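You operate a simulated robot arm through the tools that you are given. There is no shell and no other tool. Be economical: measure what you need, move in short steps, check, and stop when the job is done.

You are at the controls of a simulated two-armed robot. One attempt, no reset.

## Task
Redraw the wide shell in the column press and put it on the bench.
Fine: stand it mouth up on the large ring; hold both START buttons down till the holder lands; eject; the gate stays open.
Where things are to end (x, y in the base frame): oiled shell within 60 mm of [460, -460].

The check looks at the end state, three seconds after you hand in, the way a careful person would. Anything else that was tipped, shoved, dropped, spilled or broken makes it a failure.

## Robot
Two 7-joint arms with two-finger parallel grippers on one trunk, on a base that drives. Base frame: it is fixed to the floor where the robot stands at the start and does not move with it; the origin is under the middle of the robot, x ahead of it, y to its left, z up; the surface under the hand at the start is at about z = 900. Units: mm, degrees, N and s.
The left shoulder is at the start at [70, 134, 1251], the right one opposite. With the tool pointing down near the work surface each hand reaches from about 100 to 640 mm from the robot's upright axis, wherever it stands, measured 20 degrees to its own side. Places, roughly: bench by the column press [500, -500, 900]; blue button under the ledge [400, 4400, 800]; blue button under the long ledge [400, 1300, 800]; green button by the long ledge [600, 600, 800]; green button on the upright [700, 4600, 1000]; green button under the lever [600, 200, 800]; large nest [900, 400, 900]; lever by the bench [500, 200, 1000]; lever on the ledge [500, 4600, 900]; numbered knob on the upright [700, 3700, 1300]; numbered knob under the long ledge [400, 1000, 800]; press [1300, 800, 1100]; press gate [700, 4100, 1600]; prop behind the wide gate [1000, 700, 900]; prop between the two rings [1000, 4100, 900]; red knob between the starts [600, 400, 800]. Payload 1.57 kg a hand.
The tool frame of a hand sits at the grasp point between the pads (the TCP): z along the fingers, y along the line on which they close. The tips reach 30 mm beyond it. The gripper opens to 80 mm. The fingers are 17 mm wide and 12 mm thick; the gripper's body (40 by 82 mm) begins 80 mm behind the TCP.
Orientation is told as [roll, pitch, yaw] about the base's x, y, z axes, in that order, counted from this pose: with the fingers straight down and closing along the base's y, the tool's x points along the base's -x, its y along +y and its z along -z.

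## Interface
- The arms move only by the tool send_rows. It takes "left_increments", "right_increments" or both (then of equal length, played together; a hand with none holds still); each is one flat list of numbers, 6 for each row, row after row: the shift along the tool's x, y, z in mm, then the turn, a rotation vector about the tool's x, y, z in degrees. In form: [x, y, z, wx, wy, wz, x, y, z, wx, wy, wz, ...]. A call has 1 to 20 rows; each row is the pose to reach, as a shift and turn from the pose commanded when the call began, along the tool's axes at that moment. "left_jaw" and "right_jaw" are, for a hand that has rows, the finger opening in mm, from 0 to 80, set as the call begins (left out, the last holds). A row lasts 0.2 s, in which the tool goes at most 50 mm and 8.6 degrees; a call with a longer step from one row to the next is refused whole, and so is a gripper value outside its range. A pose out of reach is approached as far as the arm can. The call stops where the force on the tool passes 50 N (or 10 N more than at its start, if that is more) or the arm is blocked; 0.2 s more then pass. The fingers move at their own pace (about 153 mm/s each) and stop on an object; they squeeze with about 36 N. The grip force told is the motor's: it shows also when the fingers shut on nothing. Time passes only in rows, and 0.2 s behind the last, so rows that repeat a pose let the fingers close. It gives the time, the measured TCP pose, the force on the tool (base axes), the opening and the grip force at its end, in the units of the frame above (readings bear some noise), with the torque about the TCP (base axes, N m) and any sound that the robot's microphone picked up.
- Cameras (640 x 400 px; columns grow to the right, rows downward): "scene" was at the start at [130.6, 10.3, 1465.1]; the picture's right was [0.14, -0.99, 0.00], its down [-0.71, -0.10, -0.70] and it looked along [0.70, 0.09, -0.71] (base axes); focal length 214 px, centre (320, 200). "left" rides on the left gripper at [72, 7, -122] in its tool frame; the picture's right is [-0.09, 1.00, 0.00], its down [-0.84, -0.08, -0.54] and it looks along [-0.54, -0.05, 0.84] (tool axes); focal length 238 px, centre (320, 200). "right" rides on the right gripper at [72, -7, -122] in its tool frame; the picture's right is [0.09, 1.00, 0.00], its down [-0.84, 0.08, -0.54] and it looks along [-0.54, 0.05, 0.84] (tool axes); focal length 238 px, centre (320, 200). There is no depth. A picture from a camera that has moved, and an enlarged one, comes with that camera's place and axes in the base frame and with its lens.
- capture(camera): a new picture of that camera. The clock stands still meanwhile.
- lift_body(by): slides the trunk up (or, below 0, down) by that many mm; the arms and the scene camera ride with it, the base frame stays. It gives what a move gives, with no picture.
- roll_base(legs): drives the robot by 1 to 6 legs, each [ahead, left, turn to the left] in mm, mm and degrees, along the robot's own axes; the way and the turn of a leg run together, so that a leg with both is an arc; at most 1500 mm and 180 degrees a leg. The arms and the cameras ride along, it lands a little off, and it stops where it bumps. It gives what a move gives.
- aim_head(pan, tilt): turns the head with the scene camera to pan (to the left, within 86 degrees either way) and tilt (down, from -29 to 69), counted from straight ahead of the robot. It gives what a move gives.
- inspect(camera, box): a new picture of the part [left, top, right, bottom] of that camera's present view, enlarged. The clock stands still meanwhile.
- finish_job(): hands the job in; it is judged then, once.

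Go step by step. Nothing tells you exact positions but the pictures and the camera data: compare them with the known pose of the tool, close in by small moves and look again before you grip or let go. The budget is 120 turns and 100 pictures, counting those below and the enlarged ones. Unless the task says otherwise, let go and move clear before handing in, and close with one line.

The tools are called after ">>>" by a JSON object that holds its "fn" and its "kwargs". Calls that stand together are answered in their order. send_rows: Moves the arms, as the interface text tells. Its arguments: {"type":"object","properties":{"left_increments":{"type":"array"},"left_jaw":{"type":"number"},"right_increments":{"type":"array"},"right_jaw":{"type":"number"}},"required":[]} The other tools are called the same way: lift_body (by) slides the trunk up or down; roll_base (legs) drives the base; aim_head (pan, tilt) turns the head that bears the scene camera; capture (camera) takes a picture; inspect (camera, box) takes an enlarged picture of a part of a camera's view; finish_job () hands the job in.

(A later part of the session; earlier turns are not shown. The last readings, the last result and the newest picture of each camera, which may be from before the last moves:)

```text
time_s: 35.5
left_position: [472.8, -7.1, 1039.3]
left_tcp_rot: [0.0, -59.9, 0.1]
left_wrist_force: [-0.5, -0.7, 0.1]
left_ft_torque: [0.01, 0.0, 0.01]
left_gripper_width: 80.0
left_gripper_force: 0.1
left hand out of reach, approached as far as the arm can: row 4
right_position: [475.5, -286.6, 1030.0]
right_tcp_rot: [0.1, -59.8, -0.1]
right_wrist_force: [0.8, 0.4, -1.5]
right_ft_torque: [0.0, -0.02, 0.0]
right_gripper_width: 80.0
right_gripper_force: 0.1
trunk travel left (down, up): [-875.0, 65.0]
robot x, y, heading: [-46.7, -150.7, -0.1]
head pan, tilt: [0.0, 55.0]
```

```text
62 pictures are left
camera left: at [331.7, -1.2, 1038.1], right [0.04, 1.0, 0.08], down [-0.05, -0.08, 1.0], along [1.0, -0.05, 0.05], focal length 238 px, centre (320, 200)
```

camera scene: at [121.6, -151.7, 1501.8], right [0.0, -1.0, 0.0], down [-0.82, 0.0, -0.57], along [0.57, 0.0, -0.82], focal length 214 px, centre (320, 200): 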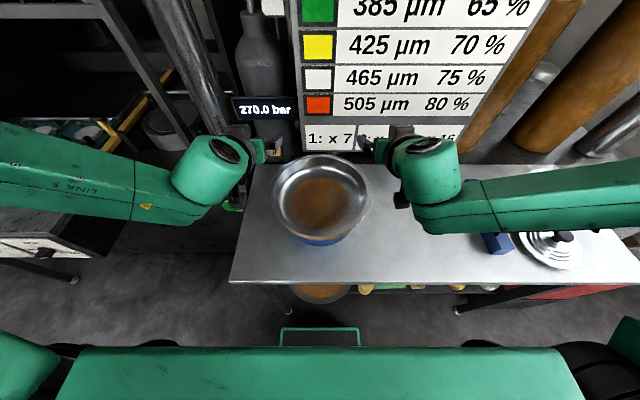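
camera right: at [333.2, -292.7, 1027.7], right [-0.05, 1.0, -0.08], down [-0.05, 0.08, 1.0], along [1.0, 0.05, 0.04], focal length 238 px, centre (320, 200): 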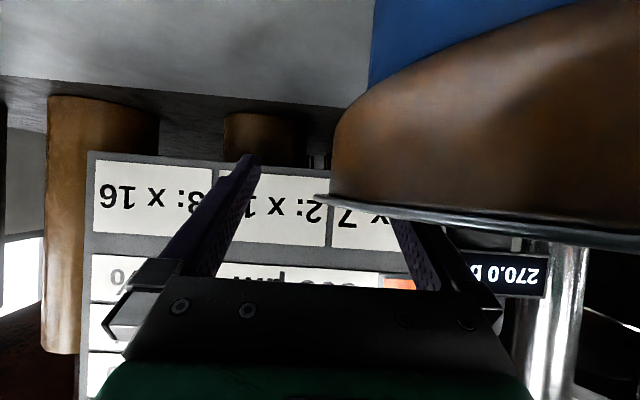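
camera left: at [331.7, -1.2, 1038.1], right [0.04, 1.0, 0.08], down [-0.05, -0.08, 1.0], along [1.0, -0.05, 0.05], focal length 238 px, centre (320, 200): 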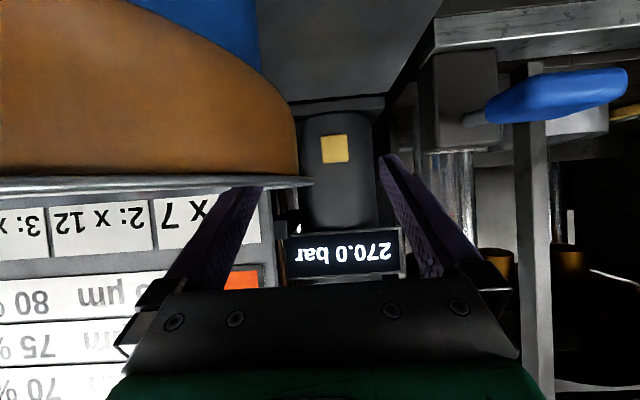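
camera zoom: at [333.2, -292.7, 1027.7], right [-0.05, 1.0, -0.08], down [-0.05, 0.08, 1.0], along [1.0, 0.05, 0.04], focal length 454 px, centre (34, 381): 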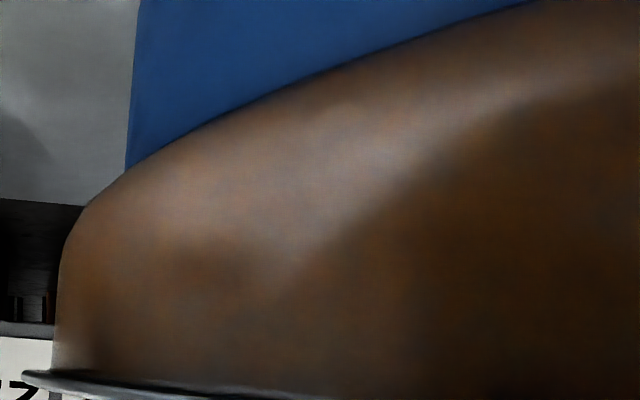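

The shell is a brown pan (~250 dia, ~50 high, thin lip) resting on a separate blue stand. The left arm is too folded to reach, so I'll raise, back the base 90 mm, extend and return.

>>> {"fn": "send_rows", "kwargs": {"left_increments": [-26, 0, -15, 0, 0, 0, -52, 0, -30, 0, 0, 0], "right_increments": [-26, 0, -15, 0, 0, 0, -52, 0, -30, 0, 0, 0]}}

>>> {"fn": "roll_base", "kwargs": {"legs": [[-90, 0, 0]]}}

>>> {"fn": "send_rows", "kwargs": {"left_increments": [-15, 0, 26, 0, 0, 0, -30, 0, 52, 0, 0, 0, -45, 0, 78, 0, 0, 0], "right_increments": [-15, 0, 26, 0, 0, 0, -30, 0, 52, 0, 0, 0, -45, 0, 78, 0, 0, 0]}}

```text
time_s: 36.0
left_position: [471.7, -8.6, 1099.2]
left_tcp_rot: [0.0, -59.9, 0.0]
left_wrist_force: [-0.5, -0.3, -0.2]
left_ft_torque: [0.0, 0.02, 0.03]
left_gripper_width: 79.9
left_gripper_force: 0.0
right_position: [472.0, -286.5, 1090.9]
right_tcp_rot: [-0.1, -59.8, 0.0]
right_wrist_force: [-0.9, 0.6, 0.9]
right_ft_torque: [-0.02, 0.0, -0.02]
right_gripper_width: 80.0
right_gripper_force: 0.1
trunk travel left (down, up): [-875.0, 65.0]
robot x, y, heading: [-46.8, -150.6, 0.1]
head pan, tilt: [0.0, 55.0]
```

```text
time_s: 37.1
left_position: [387.3, -10.0, 1097.3]
left_tcp_rot: [-0.1, -59.8, 0.1]
left_wrist_force: [0.6, -0.3, -0.3]
left_ft_torque: [-0.01, -0.01, -0.02]
left_gripper_width: 80.1
left_gripper_force: 0.1
right_position: [388.3, -286.9, 1088.0]
right_tcp_rot: [0.1, -59.6, -0.1]
right_wrist_force: [-0.1, -0.6, 0.2]
right_ft_torque: [0.0, 0.02, 0.01]
right_gripper_width: 80.1
right_gripper_force: 0.1
trunk travel left (down, up): [-875.0, 65.0]
robot x, y, heading: [-134.1, -149.3, 0.3]
head pan, tilt: [0.0, 55.0]
```

```text
time_s: 38.0
left_position: [474.0, -9.6, 1098.6]
left_tcp_rot: [-0.1, -60.0, 0.2]
left_wrist_force: [-0.9, -0.2, 0.9]
left_ft_torque: [-0.01, -0.03, 0.03]
left_gripper_width: 80.0
left_gripper_force: 0.1
right_position: [474.9, -285.8, 1090.3]
right_tcp_rot: [0.2, -59.7, 0.0]
right_wrist_force: [0.0, -0.5, -0.6]
right_ft_torque: [-0.01, 0.03, 0.01]
right_gripper_width: 80.1
right_gripper_force: 0.0
trunk travel left (down, up): [-875.0, 65.0]
robot x, y, heading: [-135.0, -151.8, 0.2]
head pan, tilt: [0.0, 55.0]
```

Now lower both hands to z ≈ 1022 around the wall.

>>> {"fn": "send_rows", "kwargs": {"left_increments": [33, -8, 19, 0, 0, 0, 66.7, -8, 38.5, 0, 0, 0, 66.7, -8, 38.5, 0, 0, 0], "right_increments": [30, 2, 17, 0, 0, 0, 59.8, 2, 34.5, 0, 0, 0, 59.8, 2, 34.5, 0, 0, 0]}}

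>>> {"fn": "inspect", "kwargs": {"camera": "scene", "box": [220, 60, 420, 220]}}

>>> {"fn": "capture", "kwargs": {"camera": "left"}}

```text
time_s: 38.8
left_position: [453.4, 7.1, 1057.9]
left_tcp_rot: [0.0, -60.0, 0.2]
left_wrist_force: [0.3, -0.4, -0.4]
left_ft_torque: [-0.01, 0.0, 0.01]
left_gripper_width: 79.9
left_gripper_force: 0.1
left hand out of reach, approached as far as the arm can: row 1, 2, 3
right_position: [473.5, -284.7, 1023.3]
right_tcp_rot: [0.1, -59.9, -0.1]
right_wrist_force: [-0.3, 0.1, 0.4]
right_ft_torque: [-0.04, 0.03, 0.02]
right_gripper_width: 80.3
right_gripper_force: 0.0
trunk travel left (down, up): [-875.0, 65.0]
robot x, y, heading: [-137.9, -149.3, 0.1]
head pan, tilt: [0.0, 55.0]
```

```text
2.50 times, centred on (320, 140) of scene
camera zoom: at [-12.9, -152.4, 1502.2], right [0.0, -1.0, 0.0], down [-0.82, 0.0, -0.57], along [0.57, 0.0, -0.82], focal length 536 px, centre (320, 350)
```

zoom: 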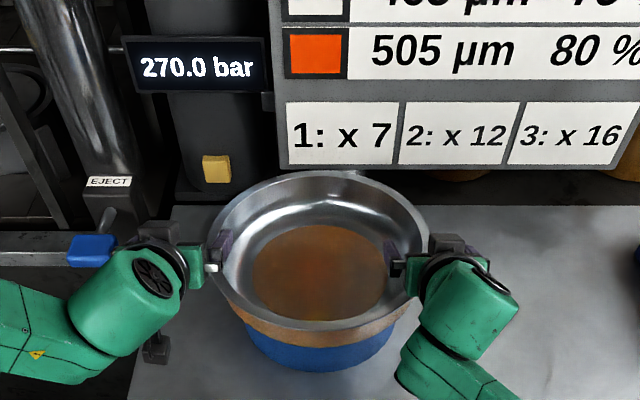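

```text
60 pictures are left
camera left: at [312.1, 13.8, 1056.7], right [0.04, 1.0, 0.08], down [-0.05, -0.08, 1.0], along [1.0, -0.05, 0.05], focal length 238 px, centre (320, 200)
```

left: 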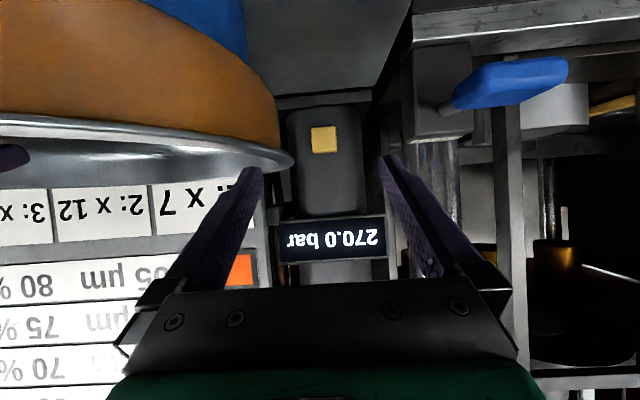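

The left arm hits a limit going low with the trunk high. I'll raise the hands 150 relative, lower the trunk 150 and retry.

>>> {"fn": "send_rows", "kwargs": {"left_increments": [-43, 0, -25, 0, 0, 0, -86, 0, -50, 0, 0, 0, -130, 0, -75, 0, 0, 0, -156, 0, -90, 0, 0, 0], "right_increments": [-43, 0, -25, 0, 0, 0, -86, 0, -50, 0, 0, 0, -130, 0, -75, 0, 0, 0, -156, 0, -90, 0, 0, 0]}}

>>> {"fn": "lift_body", "kwargs": {"by": -130}}

```text
refused: row 3 steps farther than a row can; nothing moved
```

```text
time_s: 39.4
left_position: [451.6, 4.7, 1034.5]
left_tcp_rot: [-0.4, -60.7, 0.1]
left_wrist_force: [-0.3, -0.9, 0.2]
left_ft_torque: [0.0, 0.02, 0.0]
left_gripper_width: 80.1
left_gripper_force: 0.1
right_position: [477.7, -285.8, 1013.4]
right_tcp_rot: [1.9, -62.4, -1.8]
right_wrist_force: [-8.2, -5.1, 25.1]
right_ft_torque: [0.97, 1.88, 0.79]
right_gripper_width: 79.9
right_gripper_force: 0.0
trunk travel left (down, up): [-846.0, 94.0]
robot x, y, heading: [-131.4, -148.9, -0.2]
head pan, tilt: [0.0, 55.0]
stopped: the force on the tool passed its limit at 64 N (the readings are from after the stop); the commanded pose is now the measured one
```

My first move was refused (step just too long) and the trunk drop pressed the right finger onto the pan; I'll stop chaining moves like that. First raise both hands straight up, then check the shell hasn't shifted.

>>> {"fn": "send_rows", "kwargs": {"left_increments": [-20, 0, -11, 0, 0, 0, -52, 0, -30, 0, 0, 0, -90, 0, -52, 0, 0, 0], "right_increments": [-20, 0, -11, 0, 0, 0, -52, 0, -30, 0, 0, 0, -90, 0, -52, 0, 0, 0]}}

>>> {"fn": "inspect", "kwargs": {"camera": "scene", "box": [220, 60, 420, 220]}}

```text
time_s: 40.2
left_position: [454.8, 6.0, 1139.0]
left_tcp_rot: [-0.4, -60.5, 0.3]
left_wrist_force: [0.7, 0.0, -0.2]
left_ft_torque: [-0.01, 0.01, -0.02]
left_gripper_width: 79.9
left_gripper_force: 0.1
right_position: [474.6, -287.7, 1111.3]
right_tcp_rot: [1.5, -61.5, -1.4]
right_wrist_force: [-0.4, 0.1, 0.3]
right_ft_torque: [-0.01, 0.02, 0.04]
right_gripper_width: 80.0
right_gripper_force: 0.0
trunk travel left (down, up): [-846.0, 94.0]
robot x, y, heading: [-133.4, -147.6, 0.1]
head pan, tilt: [0.0, 55.0]
```

```text
2.50 times, centred on (320, 140) of scene
camera zoom: at [-14.0, -151.2, 1473.1], right [0.0, -1.0, 0.0], down [-0.82, 0.0, -0.57], along [0.57, 0.0, -0.82], focal length 536 px, centre (320, 350)
```

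zoom: 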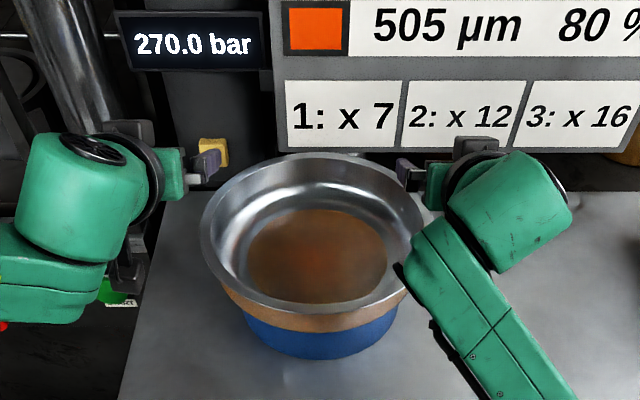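

The pan has shifted left perhaps 8 mm on its stand but still sits level. I'll raise the hands further and then lower the trunk.

>>> {"fn": "send_rows", "kwargs": {"left_increments": [-35, 0, -20, 0.2, 0.2, 0, -70, -5, -40, 0.4, 0.5, 0], "right_increments": [-35, 0, -20, -0.7, 0.7, 0, -70, 0, -40, -1.5, 1.5, 0]}}

```text
time_s: 40.8
left_position: [453.4, 0.3, 1219.9]
left_tcp_rot: [-0.8, -60.0, 0.2]
left_wrist_force: [0.3, 0.1, 0.1]
left_ft_torque: [-0.01, -0.03, 0.01]
left_gripper_width: 80.1
left_gripper_force: 0.1
right_position: [475.3, -290.0, 1193.1]
right_tcp_rot: [2.8, -60.1, -1.2]
right_wrist_force: [0.2, -0.6, 1.1]
right_ft_torque: [-0.02, 0.02, 0.02]
right_gripper_width: 80.1
right_gripper_force: 0.0
trunk travel left (down, up): [-846.0, 94.0]
robot x, y, heading: [-132.9, -155.5, 0.0]
head pan, tilt: [0.0, 55.0]
```

>>> {"fn": "send_rows", "kwargs": {"left_increments": [0, -6, 0, -0.2, 0, 0.8], "right_increments": [-23, 5, -13, 0.36, 0, -3.0]}}

>>> {"fn": "lift_body", "kwargs": {"by": -120}}

>>> {"fn": "capture", "kwargs": {"camera": "left"}}

>>> {"fn": "capture", "kwargs": {"camera": "right"}}

```text
time_s: 41.2
left_position: [454.9, -6.2, 1220.0]
left_tcp_rot: [0.7, -59.9, -1.3]
left_wrist_force: [0.3, -0.6, 0.1]
left_ft_torque: [0.0, 0.02, -0.01]
left_gripper_width: 80.0
left_gripper_force: 0.1
right_position: [474.2, -283.4, 1217.7]
right_tcp_rot: [-2.9, -60.1, 4.8]
right_wrist_force: [-0.6, 0.4, -0.7]
right_ft_torque: [0.01, 0.02, 0.01]
right_gripper_width: 80.1
right_gripper_force: 0.0
trunk travel left (down, up): [-846.0, 94.0]
robot x, y, heading: [-137.0, -153.0, -0.0]
head pan, tilt: [0.0, 55.0]
```

```text
time_s: 42.7
left_position: [454.5, -5.7, 1099.9]
left_tcp_rot: [0.8, -60.1, -1.4]
left_wrist_force: [-0.2, 1.0, -0.7]
left_ft_torque: [0.01, 0.04, -0.01]
left_gripper_width: 80.1
left_gripper_force: 0.1
right_position: [475.3, -285.5, 1097.4]
right_tcp_rot: [-2.7, -60.1, 4.8]
right_wrist_force: [-0.3, 0.5, 1.0]
right_ft_torque: [0.0, 0.0, 0.02]
right_gripper_width: 79.8
right_gripper_force: 0.0
trunk travel left (down, up): [-726.0, 214.0]
robot x, y, heading: [-135.7, -148.8, -0.1]
head pan, tilt: [0.0, 55.0]
```

```text
58 pictures are left
camera left: at [312.4, 2.5, 1098.1], right [0.06, 0.99, 0.09], down [-0.05, -0.08, 1.0], along [1.0, -0.06, 0.05], focal length 238 px, centre (320, 200)
```

left: 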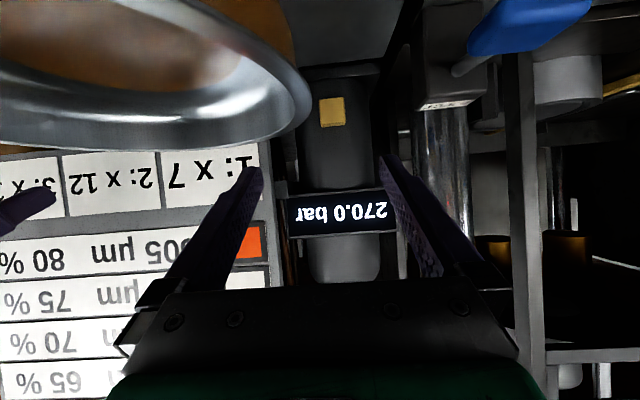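

```text
57 pictures are left
camera right: at [333.8, -295.6, 1096.0], right [-0.09, 0.99, -0.1], down [-0.06, 0.1, 0.99], along [0.99, 0.09, 0.05], focal length 238 px, centre (320, 200)
```

right: 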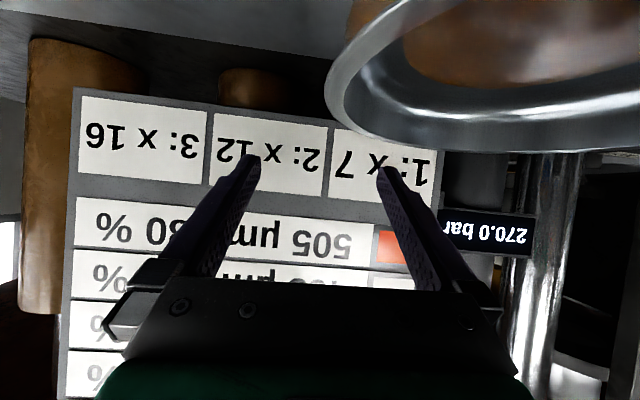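

Trunk lowered fine. Rim edges now at y ≈ −7 and −286. I'll straighten the hands and lower around the rim.

>>> {"fn": "send_rows", "kwargs": {"left_increments": [-10, -7, 17, -0.4, 0, -0.7, 15, -7, 31, -0.4, 0, -0.7, 40, -7, 46, -0.4, 0, -0.7, 57, -7, 56, -0.4, 0, -0.7], "right_increments": [10, 5, 6, 1.46, 0, 2.4, 25, 5, 15, 1.46, 0, 2.4, 45, 5, 26, 1.46, 0, 2.4, 65, 5, 37, 1.46, 0, 2.4]}}

>>> {"fn": "inspect", "kwargs": {"camera": "scene", "box": [220, 60, 420, 220]}}

>>> {"fn": "capture", "kwargs": {"camera": "left"}}

```text
time_s: 43.7
left_position: [474.6, -11.0, 1021.2]
left_tcp_rot: [0.0, -60.0, 0.0]
left_wrist_force: [-0.3, 0.3, -0.1]
left_ft_torque: [-0.03, 0.01, 0.01]
left_gripper_width: 80.0
left_gripper_force: 0.1
right_position: [474.2, -279.4, 1022.1]
right_tcp_rot: [0.1, -60.1, 0.0]
right_wrist_force: [-0.4, -0.4, 0.0]
right_ft_torque: [-0.03, 0.01, -0.01]
right_gripper_width: 80.0
right_gripper_force: 0.0
trunk travel left (down, up): [-726.0, 214.0]
robot x, y, heading: [-132.4, -155.7, -0.1]
head pan, tilt: [0.0, 55.0]
```

```text
2.50 times, centred on (320, 140) of scene
camera zoom: at [-12.0, -152.0, 1353.1], right [0.0, -1.0, 0.0], down [-0.82, 0.0, -0.57], along [0.57, 0.0, -0.82], focal length 536 px, centre (320, 350)
```

zoom: 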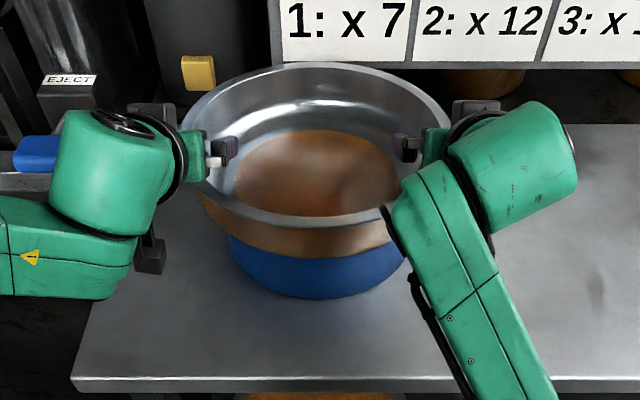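

```text
55 pictures are left
camera left: at [333.5, -4.7, 1019.5], right [0.05, 1.0, 0.08], down [-0.05, -0.08, 1.0], along [1.0, -0.05, 0.05], focal length 238 px, centre (320, 200)
```

left: 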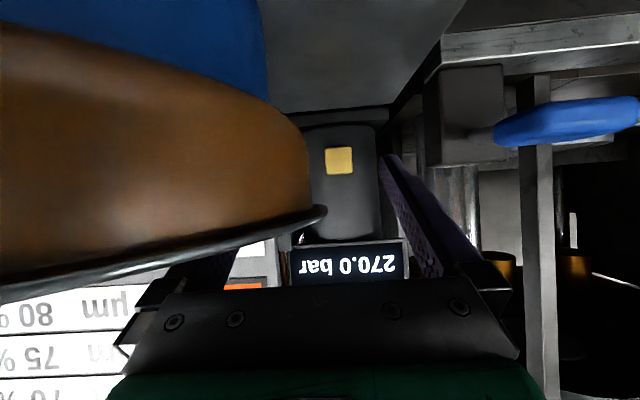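

Both hands straddle the rim at z ≈ 1022. Closing both grippers.

>>> {"fn": "send_rows", "kwargs": {"left_increments": [0, 0, 0, 0, 0, 0, 0, 0, 0, 0, 0, 0, 0, 0, 0, 0, 0, 0], "right_increments": [0, 0, 0, 0, 0, 0, 0, 0, 0, 0, 0, 0, 0, 0, 0, 0, 0, 0], "left_jaw": 0, "right_jaw": 0}}

>>> {"fn": "inspect", "kwargs": {"camera": "scene", "box": [220, 60, 420, 220]}}

```text
time_s: 44.5
left_position: [468.4, -17.6, 1029.0]
left_tcp_rot: [-0.8, -60.7, -0.3]
left_wrist_force: [1.6, -36.9, 17.0]
left_ft_torque: [-1.48, -0.48, -1.15]
left_gripper_width: 19.1
left_gripper_force: 33.3
right_position: [471.5, -275.9, 1031.2]
right_tcp_rot: [0.6, -61.1, -0.1]
right_wrist_force: [5.4, 37.4, 24.7]
right_ft_torque: [0.87, 0.54, 0.25]
right_gripper_width: 17.0
right_gripper_force: 31.6
trunk travel left (down, up): [-726.0, 214.0]
robot x, y, heading: [-135.1, -151.0, 0.0]
head pan, tilt: [0.0, 55.0]
```

```text
2.50 times, centred on (320, 140) of scene
camera zoom: at [-19.5, -151.4, 1354.2], right [0.0, -1.0, 0.0], down [-0.82, 0.0, -0.58], along [0.58, 0.0, -0.82], focal length 536 px, centre (320, 350)
```

zoom: 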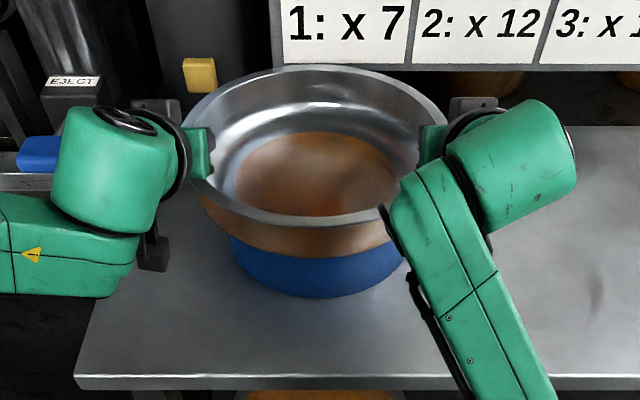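

Both hands have the rim (≈18 mm between pads), with some internal strain. I'll relax to the measured poses, then lift a little and check.

>>> {"fn": "send_rows", "kwargs": {"left_increments": [-4.4, -5, -8.3, 0, 0, 0, -4.4, -5, -8.3, 0, 0, 0], "right_increments": [-6.8, 3, -6.2, 0, 0, 0, -6.8, 3, -6.2, 0, 0, 0]}}

>>> {"fn": "send_rows", "kwargs": {"left_increments": [-8.7, 0, -5, 0, 0, 0, -17.3, 0, -10, 0, 0, 0, -26, 0, -15, 0, 0, 0, -26, 0, -15, 0, 0, 0], "right_increments": [-8.7, 0, -5, 0, 0, 0, -17.3, 0, -10, 0, 0, 0, -26, 0, -15, 0, 0, 0, -26, 0, -15, 0, 0, 0]}}

>>> {"fn": "inspect", "kwargs": {"camera": "scene", "box": [220, 60, 420, 220]}}

```text
time_s: 45.1
left_position: [465.9, -16.9, 1031.1]
left_tcp_rot: [-0.4, -60.3, 0.1]
left_wrist_force: [2.1, -22.5, 9.1]
left_ft_torque: [-0.78, -0.47, -0.21]
left_gripper_width: 17.1
left_gripper_force: 32.0
right_position: [470.6, -276.7, 1031.9]
right_tcp_rot: [-0.2, -60.2, 0.0]
right_wrist_force: [-1.2, 22.8, 8.0]
right_ft_torque: [0.75, -0.17, 0.11]
right_gripper_width: 15.8
right_gripper_force: 31.0
trunk travel left (down, up): [-726.0, 214.0]
robot x, y, heading: [-132.9, -152.1, -0.2]
head pan, tilt: [0.0, 55.0]
```

```text
time_s: 46.1
left_position: [470.1, -16.0, 1058.6]
left_tcp_rot: [0.1, -59.7, 0.0]
left_wrist_force: [-9.0, -8.1, -0.6]
left_ft_torque: [-0.43, 0.13, -1.09]
left_gripper_width: 14.6
left_gripper_force: 30.9
right_position: [474.9, -278.3, 1060.7]
right_tcp_rot: [-0.2, -60.0, -0.2]
right_wrist_force: [9.2, 8.6, -4.3]
right_ft_torque: [-0.04, -0.12, -1.26]
right_gripper_width: 14.7
right_gripper_force: 30.7
trunk travel left (down, up): [-726.0, 214.0]
robot x, y, heading: [-135.6, -151.7, -0.1]
head pan, tilt: [0.0, 55.0]
```

```text
2.50 times, centred on (320, 140) of scene
camera zoom: at [-11.1, -152.0, 1352.9], right [0.0, -1.0, 0.0], down [-0.82, 0.0, -0.57], along [0.57, 0.0, -0.82], focal length 536 px, centre (320, 350)
```

zoom: 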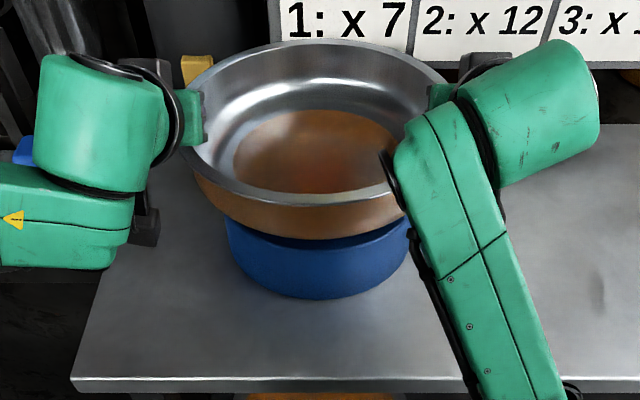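

The pan is off its stand and light (~5 N). Lift 110 mm more, then back away from the bench.

>>> {"fn": "send_rows", "kwargs": {"left_increments": [-24, 0, -14, 0, 0, 0, -48, 0, -28, 0, 0, 0, -72, 0, -42, 0, 0, 0, -95, 0, -55, 0, 0, 0], "right_increments": [-24, 0, -14, 0, 0, 0, -48, 0, -28, 0, 0, 0, -72, 0, -42, 0, 0, 0, -95, 0, -55, 0, 0, 0]}}

>>> {"fn": "roll_base", "kwargs": {"legs": [[-250, 0, 0]]}}

>>> {"fn": "capture", "kwargs": {"camera": "scene"}}

```text
time_s: 47.1
left_position: [468.6, -17.1, 1171.3]
left_tcp_rot: [-0.1, -59.9, 0.1]
left_wrist_force: [-8.5, -0.1, -2.8]
left_ft_torque: [-0.18, 0.16, -1.05]
left_gripper_width: 14.5
left_gripper_force: 30.1
right_position: [470.9, -278.6, 1171.9]
right_tcp_rot: [0.1, -60.1, -0.2]
right_wrist_force: [8.1, 0.9, -3.4]
right_ft_torque: [0.0, -0.11, -1.14]
right_gripper_width: 14.9
right_gripper_force: 30.7
trunk travel left (down, up): [-726.0, 214.0]
robot x, y, heading: [-137.0, -153.6, 0.1]
head pan, tilt: [0.0, 55.0]
```

```text
time_s: 48.9
left_position: [220.9, -14.9, 1169.2]
left_tcp_rot: [0.0, -59.8, 0.3]
left_wrist_force: [-8.4, 10.3, -2.4]
left_ft_torque: [-0.15, -0.34, -0.96]
left_gripper_width: 14.7
left_gripper_force: 31.4
right_position: [225.1, -276.9, 1169.4]
right_tcp_rot: [0.0, -60.0, 0.1]
right_wrist_force: [9.0, -10.7, -2.6]
right_ft_torque: [0.03, 0.36, -1.1]
right_gripper_width: 14.8
right_gripper_force: 31.1
trunk travel left (down, up): [-726.0, 214.0]
robot x, y, heading: [-380.0, -150.7, 0.4]
head pan, tilt: [0.0, 55.0]
```

```text
52 pictures are left
camera scene: at [-259.0, -152.1, 1352.8], right [0.0, -1.0, 0.0], down [-0.82, 0.0, -0.57], along [0.57, 0.0, -0.82], focal length 214 px, centre (320, 200)
```

scene: 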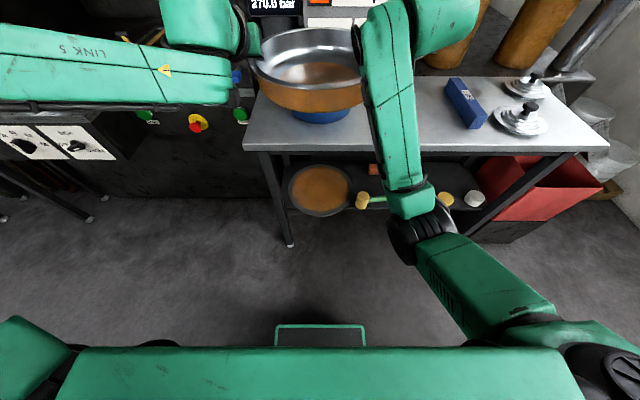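

The pan is steady in both hands. Next I'll drive left until in front of the large ring, and look at it.

>>> {"fn": "roll_base", "kwargs": {"legs": [[0, 550, -0.3]]}}

>>> {"fn": "aim_head", "kwargs": {"pan": 0, "tilt": 20}}

>>> {"fn": "capture", "kwargs": {"camera": "scene"}}

```text
time_s: 52.0
left_position: [214.4, 530.2, 1170.6]
left_tcp_rot: [-0.1, -59.9, 0.7]
left_wrist_force: [-8.2, 1.4, -2.4]
left_ft_torque: [-0.19, -0.13, -1.06]
left_gripper_width: 14.3
left_gripper_force: 31.1
right_position: [219.2, 268.2, 1171.0]
right_tcp_rot: [0.1, -60.1, 0.3]
right_wrist_force: [9.4, -1.2, -3.4]
right_ft_torque: [0.0, 0.14, -1.14]
right_gripper_width: 14.9
right_gripper_force: 30.8
trunk travel left (down, up): [-726.0, 214.0]
robot x, y, heading: [-387.6, 386.2, 0.7]
head pan, tilt: [0.0, 55.0]
```

```text
time_s: 53.0
left_position: [214.7, 531.2, 1170.6]
left_tcp_rot: [0.0, -60.0, 0.8]
left_wrist_force: [-8.9, 1.2, -1.6]
left_ft_torque: [-0.2, -0.12, -1.13]
left_gripper_width: 14.4
left_gripper_force: 30.5
right_position: [220.4, 269.1, 1171.0]
right_tcp_rot: [0.0, -60.0, 0.4]
right_wrist_force: [8.2, -0.1, -2.4]
right_ft_torque: [0.02, 0.16, -1.18]
right_gripper_width: 14.4
right_gripper_force: 30.4
trunk travel left (down, up): [-726.0, 214.0]
robot x, y, heading: [-389.1, 389.9, 1.0]
head pan, tilt: [0.0, 20.0]
```

```text
51 pictures are left
camera scene: at [-243.9, 390.9, 1405.0], right [0.01, -1.0, 0.0], down [-0.34, 0.0, -0.94], along [0.94, 0.01, -0.34], focal length 214 px, centre (320, 200)
```

scene: 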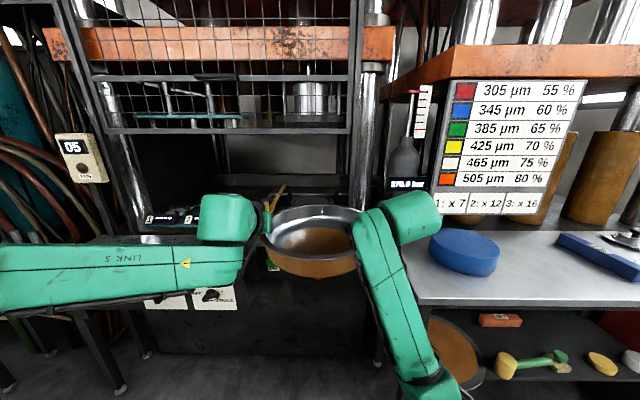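

The pan hides the ring from the head, but earlier views triangulate the ring top at about [895, 455, 975]. I'll square up with y ≈ 455, lower the pan a bit, and extend the arms forward.

>>> {"fn": "roll_base", "kwargs": {"legs": [[0, 55, -0.9]]}}

>>> {"fn": "send_rows", "kwargs": {"left_increments": [0, 0, 20, 0, 0, 0, 0, 0, 40, 0, 0, 0, 0, 0, 60, 0, 0, 0, 0, 0, 80, 0, 0, 0, 0, 0, 100, 0, 0, 0], "right_increments": [0, 0, 20, 0, 0, 0, 0, 0, 40, 0, 0, 0, 0, 0, 60, 0, 0, 0, 0, 0, 80, 0, 0, 0, 0, 0, 100, 0, 0, 0]}}

>>> {"fn": "capture", "kwargs": {"camera": "left"}}

```text
time_s: 54.0
left_position: [216.5, 570.8, 1170.0]
left_tcp_rot: [0.5, -59.9, -0.7]
left_wrist_force: [-9.0, 0.7, -2.0]
left_ft_torque: [-0.18, -0.11, -1.06]
left_gripper_width: 14.5
left_gripper_force: 30.8
right_position: [217.0, 309.5, 1169.2]
right_tcp_rot: [0.3, -60.0, -1.0]
right_wrist_force: [8.5, -1.4, -3.9]
right_ft_torque: [0.02, 0.19, -1.11]
right_gripper_width: 14.8
right_gripper_force: 30.4
trunk travel left (down, up): [-726.0, 214.0]
robot x, y, heading: [-390.6, 444.3, -0.4]
head pan, tilt: [0.0, 20.0]
```

```text
time_s: 55.2
left_position: [306.4, 576.8, 1117.8]
left_tcp_rot: [-0.1, -59.9, -0.4]
left_wrist_force: [-8.8, -3.7, -2.4]
left_ft_torque: [-0.17, -0.23, -1.15]
left_gripper_width: 14.3
left_gripper_force: 30.2
right_position: [305.8, 313.1, 1118.3]
right_tcp_rot: [0.1, -60.0, -0.6]
right_wrist_force: [8.4, 3.9, -2.7]
right_ft_torque: [0.07, 0.2, -1.11]
right_gripper_width: 14.7
right_gripper_force: 30.7
trunk travel left (down, up): [-726.0, 214.0]
robot x, y, heading: [-389.3, 445.3, -0.4]
head pan, tilt: [0.0, 20.0]
```

```text
50 pictures are left
camera left: at [164.8, 583.4, 1116.8], right [0.05, 1.0, 0.08], down [-0.05, -0.08, 1.0], along [1.0, -0.06, 0.04], focal length 238 px, centre (320, 200)
```

left: 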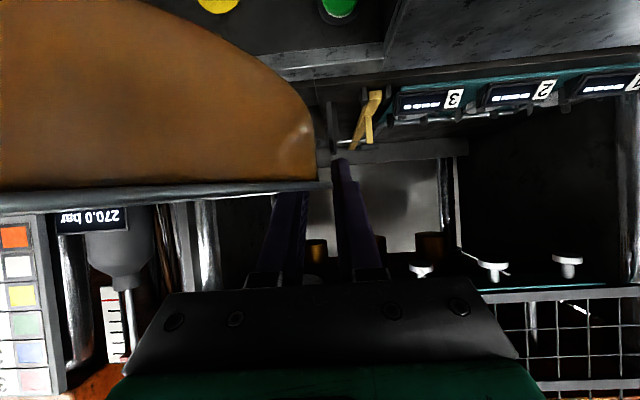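

Reach is good at 695 mm ahead, z 1118. Drive 300 mm forward and look again.

>>> {"fn": "roll_base", "kwargs": {"legs": [[300, 8, 0.4]]}}

>>> {"fn": "capture", "kwargs": {"camera": "left"}}

>>> {"fn": "capture", "kwargs": {"camera": "right"}}

>>> {"fn": "capture", "kwargs": {"camera": "scene"}}

```text
time_s: 57.3
left_position: [610.8, 587.8, 1119.6]
left_tcp_rot: [0.0, -59.9, 0.0]
left_wrist_force: [-9.4, -13.8, -2.1]
left_ft_torque: [-0.24, -0.14, -1.28]
left_gripper_width: 14.3
left_gripper_force: 30.6
right_position: [613.0, 324.6, 1120.9]
right_tcp_rot: [0.0, -60.1, -0.2]
right_wrist_force: [8.4, 13.6, -3.0]
right_ft_torque: [0.01, 0.2, -1.15]
right_gripper_width: 14.6
right_gripper_force: 30.6
trunk travel left (down, up): [-726.0, 214.0]
robot x, y, heading: [-78.7, 453.2, 0.1]
head pan, tilt: [0.0, 20.0]
```

```text
49 pictures are left
camera left: at [469.8, 594.3, 1118.9], right [0.05, 1.0, 0.08], down [-0.05, -0.08, 1.0], along [1.0, -0.05, 0.05], focal length 238 px, centre (320, 200)
```

left: 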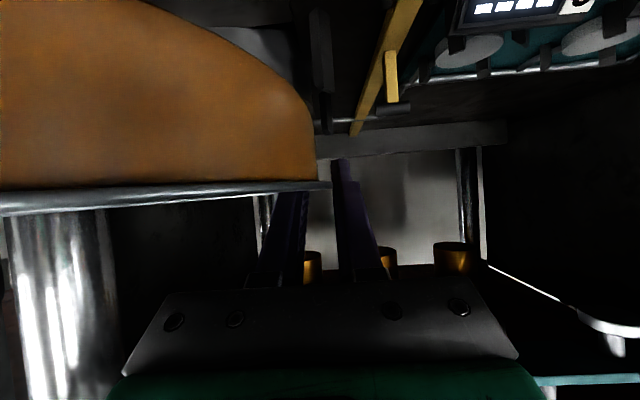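

```text
48 pictures are left
camera right: at [471.5, 320.2, 1118.6], right [-0.04, 1.0, -0.08], down [-0.05, 0.08, 1.0], along [1.0, 0.05, 0.05], focal length 238 px, centre (320, 200)
```

right: 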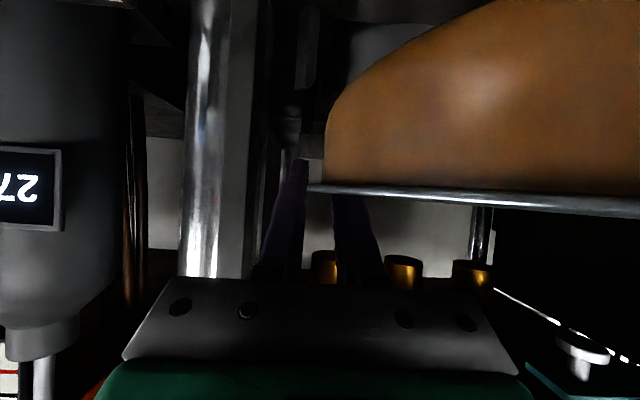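

```text
47 pictures are left
camera scene: at [63.8, 452.1, 1405.2], right [0.0, -1.0, 0.0], down [-0.34, 0.0, -0.94], along [0.94, 0.0, -0.34], focal length 214 px, centre (320, 200)
```

scene: 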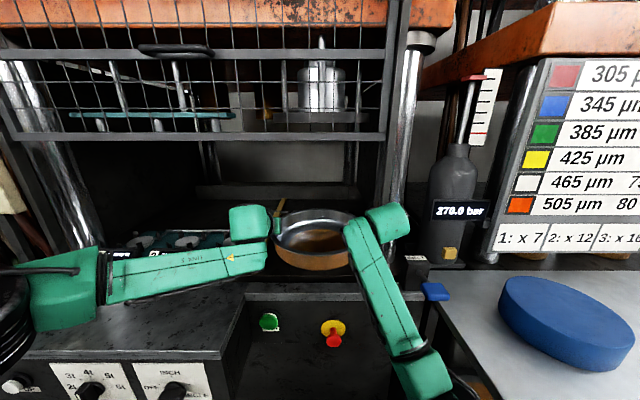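

The right wrist will pass close to the gate's right rail (inner face about y 261 at x 677). Zoom to measure the wrist's clearance.

>>> {"fn": "inspect", "kwargs": {"camera": "scene", "box": [220, 120, 470, 280]}}

```text
2.50 times, centred on (345, 200) of scene
camera zoom: at [63.8, 452.1, 1405.2], right [0.0, -1.0, 0.0], down [-0.34, 0.0, -0.94], along [0.94, 0.0, -0.34], focal length 536 px, centre (258, 200)
```

zoom: 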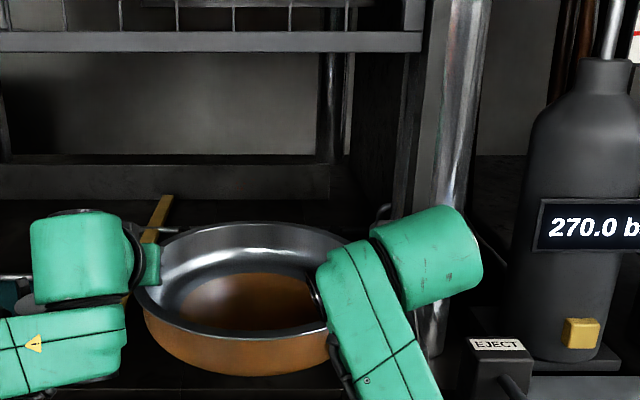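

Right wrist extends only to y ≈ 292 versus the rail at ≈ 261, so there is room. Continue forward in two legs.

>>> {"fn": "roll_base", "kwargs": {"legs": [[150, -5, 0]]}}

>>> {"fn": "capture", "kwargs": {"camera": "right"}}

>>> {"fn": "capture", "kwargs": {"camera": "scene"}}

```text
time_s: 58.7
left_position: [758.9, 580.6, 1120.8]
left_tcp_rot: [-0.1, -60.0, -0.2]
left_wrist_force: [-8.7, 0.1, -1.9]
left_ft_torque: [-0.17, -0.23, -1.06]
left_gripper_width: 14.5
left_gripper_force: 30.9
right_position: [759.7, 319.2, 1120.0]
right_tcp_rot: [-0.1, -60.1, -0.4]
right_wrist_force: [8.7, 0.3, -3.5]
right_ft_torque: [0.02, 0.24, -1.12]
right_gripper_width: 14.5
right_gripper_force: 30.7
trunk travel left (down, up): [-726.0, 214.0]
robot x, y, heading: [69.5, 445.7, 0.2]
head pan, tilt: [0.0, 20.0]
```

```text
45 pictures are left
camera right: at [618.4, 313.8, 1119.0], right [-0.04, 1.0, -0.08], down [-0.05, 0.08, 1.0], along [1.0, 0.04, 0.05], focal length 238 px, centre (320, 200)
```

right: 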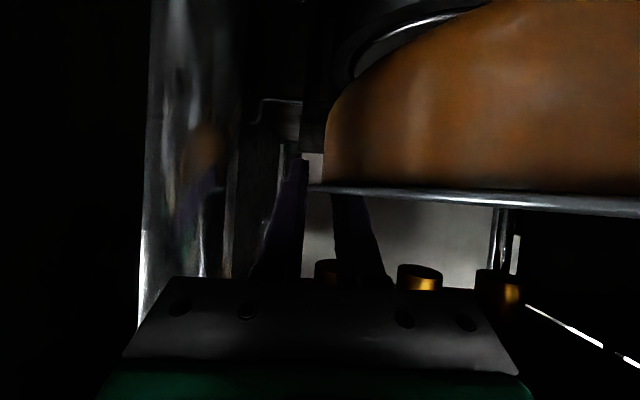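

```text
44 pictures are left
camera scene: at [211.0, 447.0, 1405.3], right [0.0, -1.0, 0.0], down [-0.34, 0.0, -0.94], along [0.94, 0.0, -0.34], focal length 214 px, centre (320, 200)
```

scene: 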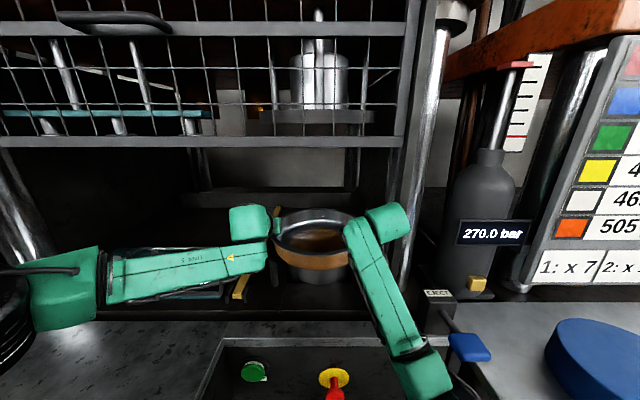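

>>> {"fn": "inspect", "kwargs": {"camera": "scene", "box": [230, 190, 430, 320]}}

>>> {"fn": "inspect", "kwargs": {"camera": "right", "box": [220, 0, 520, 200]}}

```text
3.08 times, centred on (330, 255) of scene
camera zoom: at [211.0, 447.0, 1405.3], right [0.0, -1.0, 0.0], down [-0.34, 0.0, -0.94], along [0.94, 0.0, -0.34], focal length 660 px, centre (289, 31)
```

zoom: 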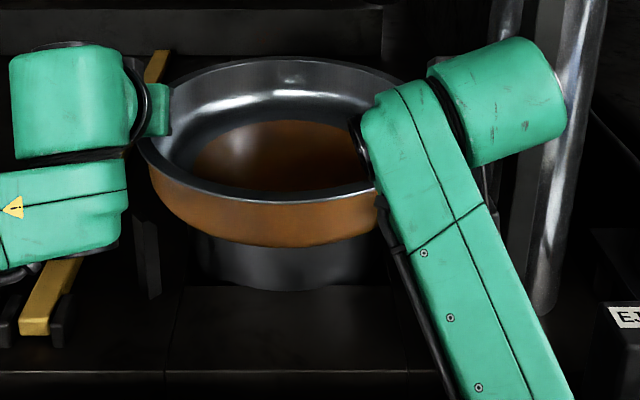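

```text
2.00 times, centred on (370, 100) of right
camera zoom: at [618.4, 313.8, 1119.0], right [-0.04, 1.0, -0.08], down [-0.05, 0.08, 1.0], along [1.0, 0.04, 0.05], focal length 477 px, centre (220, 400)
```

zoom: 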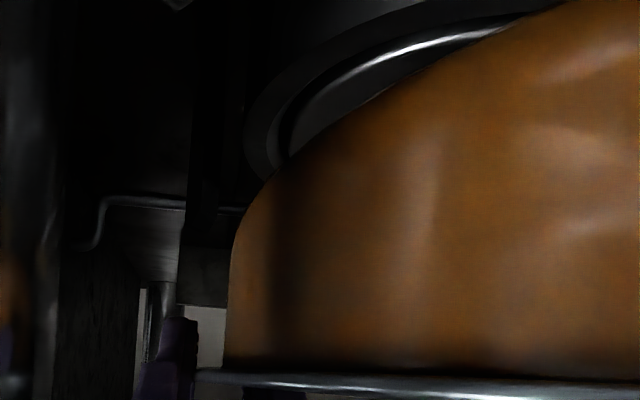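

Ring centre refines to about [898, 447]; the pan centre is ~7 mm ahead of the hands. Forward 131 mm.

>>> {"fn": "roll_base", "kwargs": {"legs": [[131, -3, 0.1]]}}

>>> {"fn": "inspect", "kwargs": {"camera": "scene", "box": [230, 190, 430, 320]}}

>>> {"fn": "capture", "kwargs": {"camera": "right"}}

>>> {"fn": "capture", "kwargs": {"camera": "left"}}

```text
time_s: 60.0
left_position: [889.3, 579.2, 1121.1]
left_tcp_rot: [0.0, -59.9, 0.0]
left_wrist_force: [-8.9, 0.6, -1.7]
left_ft_torque: [-0.17, -0.23, -1.08]
left_gripper_width: 14.5
left_gripper_force: 30.5
right_position: [891.0, 318.0, 1120.5]
right_tcp_rot: [0.0, -60.1, -0.2]
right_wrist_force: [8.3, 0.2, -2.8]
right_ft_torque: [0.0, 0.26, -1.13]
right_gripper_width: 14.3
right_gripper_force: 30.7
trunk travel left (down, up): [-726.0, 214.0]
robot x, y, heading: [194.4, 441.7, 0.0]
head pan, tilt: [0.0, 20.0]
```

```text
3.08 times, centred on (330, 255) of scene
camera zoom: at [342.1, 444.4, 1405.3], right [0.0, -1.0, 0.0], down [-0.34, 0.0, -0.94], along [0.94, 0.0, -0.34], focal length 660 px, centre (289, 31)
```

zoom: 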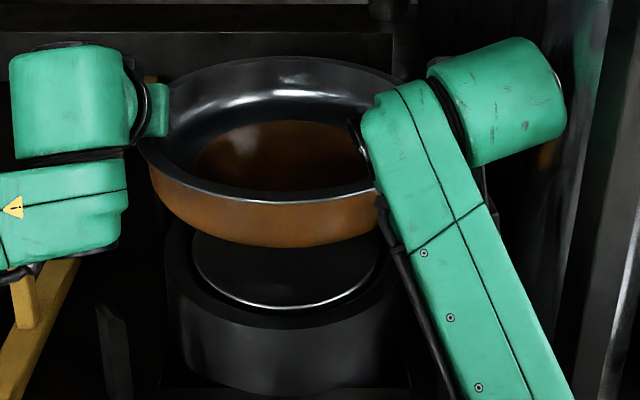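

```text
40 pictures are left
camera right: at [749.8, 312.3, 1118.9], right [-0.04, 1.0, -0.08], down [-0.05, 0.08, 1.0], along [1.0, 0.05, 0.05], focal length 238 px, centre (320, 200)
```

right: 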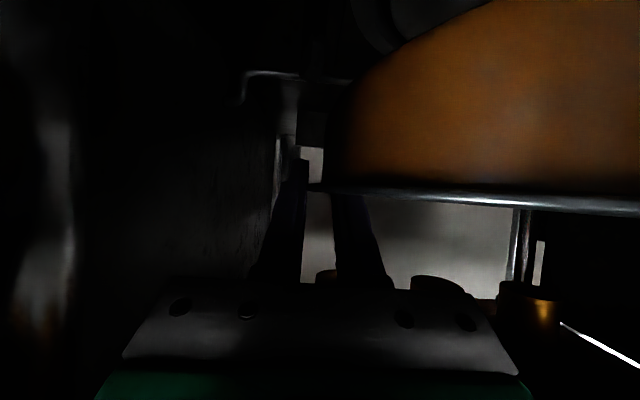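

```text
39 pictures are left
camera left: at [748.2, 586.4, 1119.2], right [0.05, 1.0, 0.08], down [-0.05, -0.08, 1.0], along [1.0, -0.05, 0.05], focal length 238 px, centre (320, 200)
```

left: 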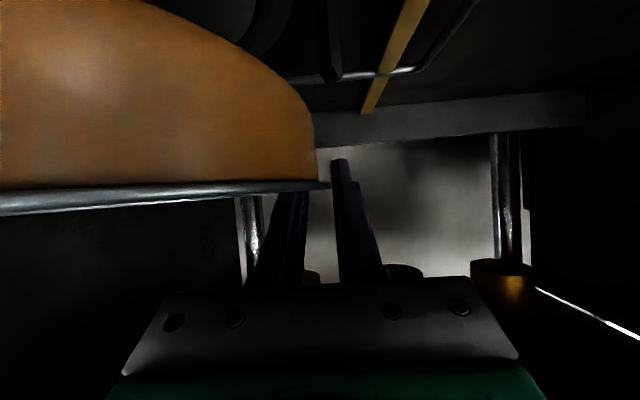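

Pan is over the ring within a few mm. Lower by 80 mm.

>>> {"fn": "send_rows", "kwargs": {"left_increments": [17, 0, 10, 0, 0, 0, 35, 0, 20, 0, 0, 0, 52, 0, 30, 0, 0, 0, 69, 0, 40, 0, 0, 0], "right_increments": [17, 0, 10, 0, 0, 0, 35, 0, 20, 0, 0, 0, 52, 0, 30, 0, 0, 0, 69, 0, 40, 0, 0, 0]}}

>>> {"fn": "inspect", "kwargs": {"camera": "scene", "box": [230, 190, 430, 320]}}

```text
time_s: 61.0
left_position: [884.5, 582.3, 1041.6]
left_tcp_rot: [-0.4, -60.0, -0.3]
left_wrist_force: [4.0, -14.9, -3.6]
left_ft_torque: [-0.11, -0.14, -0.02]
left_gripper_width: 13.6
left_gripper_force: 29.8
left hand out of reach, approached as far as the arm can: row 3, 4
right_position: [891.8, 320.9, 1040.5]
right_tcp_rot: [0.3, -60.1, -0.1]
right_wrist_force: [-3.4, 14.5, -2.0]
right_ft_torque: [0.2, 0.2, 0.85]
right_gripper_width: 13.9
right_gripper_force: 30.4
trunk travel left (down, up): [-726.0, 214.0]
robot x, y, heading: [200.9, 446.6, 0.1]
head pan, tilt: [0.0, 20.0]
```

```text
3.08 times, centred on (330, 255) of scene
camera zoom: at [344.0, 444.6, 1405.1], right [0.0, -1.0, 0.0], down [-0.34, 0.0, -0.94], along [0.94, 0.0, -0.34], focal length 660 px, centre (289, 31)
```

zoom: 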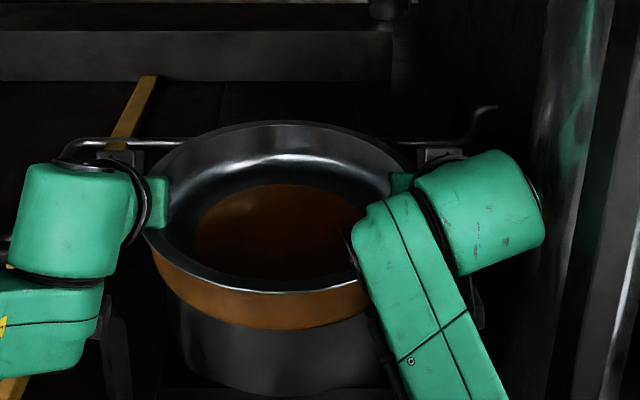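

Left arm is at its limit, so I'll use the trunk for the last bit.

>>> {"fn": "lift_body", "kwargs": {"by": -10}}

>>> {"fn": "inspect", "kwargs": {"camera": "scene", "box": [230, 210, 430, 340]}}

```text
time_s: 61.5
left_position: [882.7, 582.7, 1036.2]
left_tcp_rot: [-0.4, -60.4, -0.1]
left_wrist_force: [7.3, -23.4, 10.5]
left_ft_torque: [-0.3, 1.07, -0.35]
left_gripper_width: 13.5
left_gripper_force: 30.2
right_position: [891.5, 320.4, 1035.4]
right_tcp_rot: [0.2, -60.5, -0.2]
right_wrist_force: [2.4, 24.2, 8.8]
right_ft_torque: [0.17, 0.55, 0.65]
right_gripper_width: 14.4
right_gripper_force: 30.5
trunk travel left (down, up): [-716.0, 224.0]
robot x, y, heading: [200.8, 448.9, -0.2]
head pan, tilt: [0.0, 20.0]
```

```text
3.08 times, centred on (330, 275) of scene
camera zoom: at [341.5, 444.6, 1395.7], right [0.0, -1.0, 0.0], down [-0.34, 0.0, -0.94], along [0.94, 0.0, -0.34], focal length 660 px, centre (289, -31)
```

zoom: 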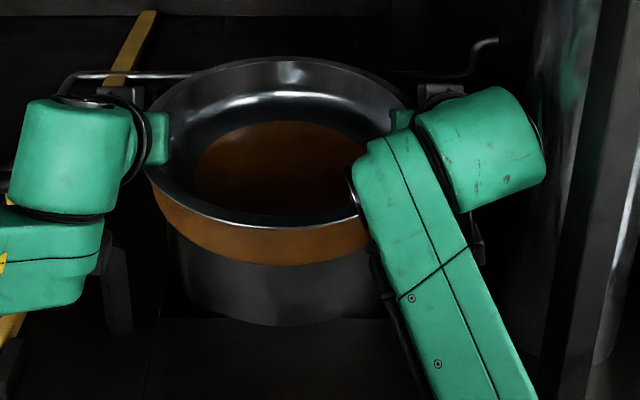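

The pan has landed on the ring (upward force on both hands). Opening both grippers.

>>> {"fn": "send_rows", "kwargs": {"left_increments": [0, 0, 0, 0, 0, 0, 0, 0, 0, 0, 0, 0, 0, 0, 0, 0, 0, 0], "right_increments": [0, 0, 0, 0, 0, 0, 0, 0, 0, 0, 0, 0, 0, 0, 0, 0, 0, 0], "left_jaw": 60, "right_jaw": 60}}

>>> {"fn": "inspect", "kwargs": {"camera": "scene", "box": [230, 210, 430, 340]}}

>>> {"fn": "capture", "kwargs": {"camera": "right"}}

```text
time_s: 62.3
left_position: [883.4, 586.5, 1031.6]
left_tcp_rot: [-0.1, -60.1, -0.1]
left_wrist_force: [-0.8, 1.1, -0.2]
left_ft_torque: [0.04, 0.02, 0.03]
left_gripper_width: 59.9
left_gripper_force: 0.1
right_position: [892.6, 318.1, 1029.5]
right_tcp_rot: [0.0, -60.1, -0.3]
right_wrist_force: [-0.2, 1.0, 0.1]
right_ft_torque: [0.02, 0.01, 0.0]
right_gripper_width: 60.2
right_gripper_force: 0.2
trunk travel left (down, up): [-716.0, 224.0]
robot x, y, heading: [197.8, 445.1, 0.1]
head pan, tilt: [0.0, 20.0]
```

```text
3.08 times, centred on (330, 275) of scene
camera zoom: at [342.8, 444.3, 1395.2], right [0.0, -1.0, 0.0], down [-0.34, 0.0, -0.94], along [0.94, 0.0, -0.34], focal length 660 px, centre (289, -31)
```

zoom: 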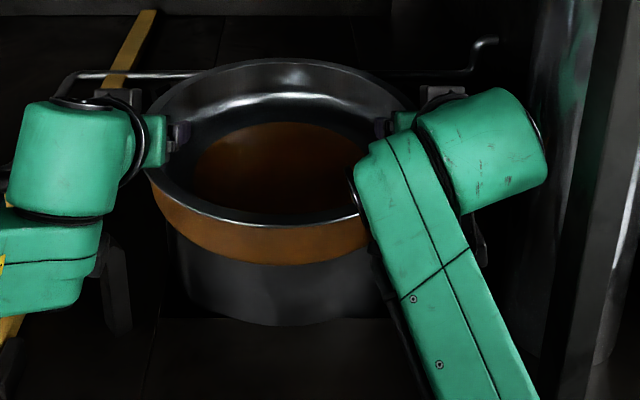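

```text
35 pictures are left
camera right: at [750.5, 312.7, 1028.7], right [-0.04, 1.0, -0.08], down [-0.05, 0.08, 1.0], along [1.0, 0.05, 0.05], focal length 238 px, centre (320, 200)
```

right: 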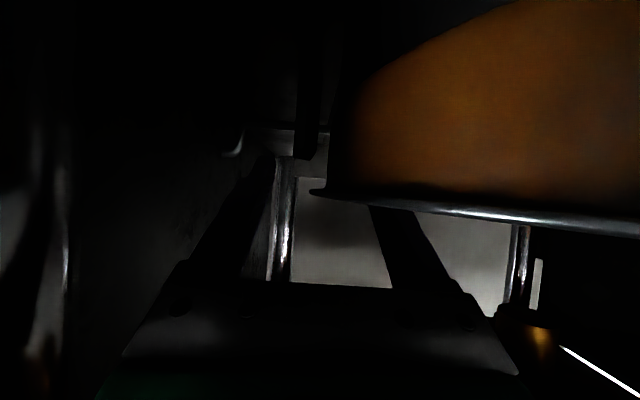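

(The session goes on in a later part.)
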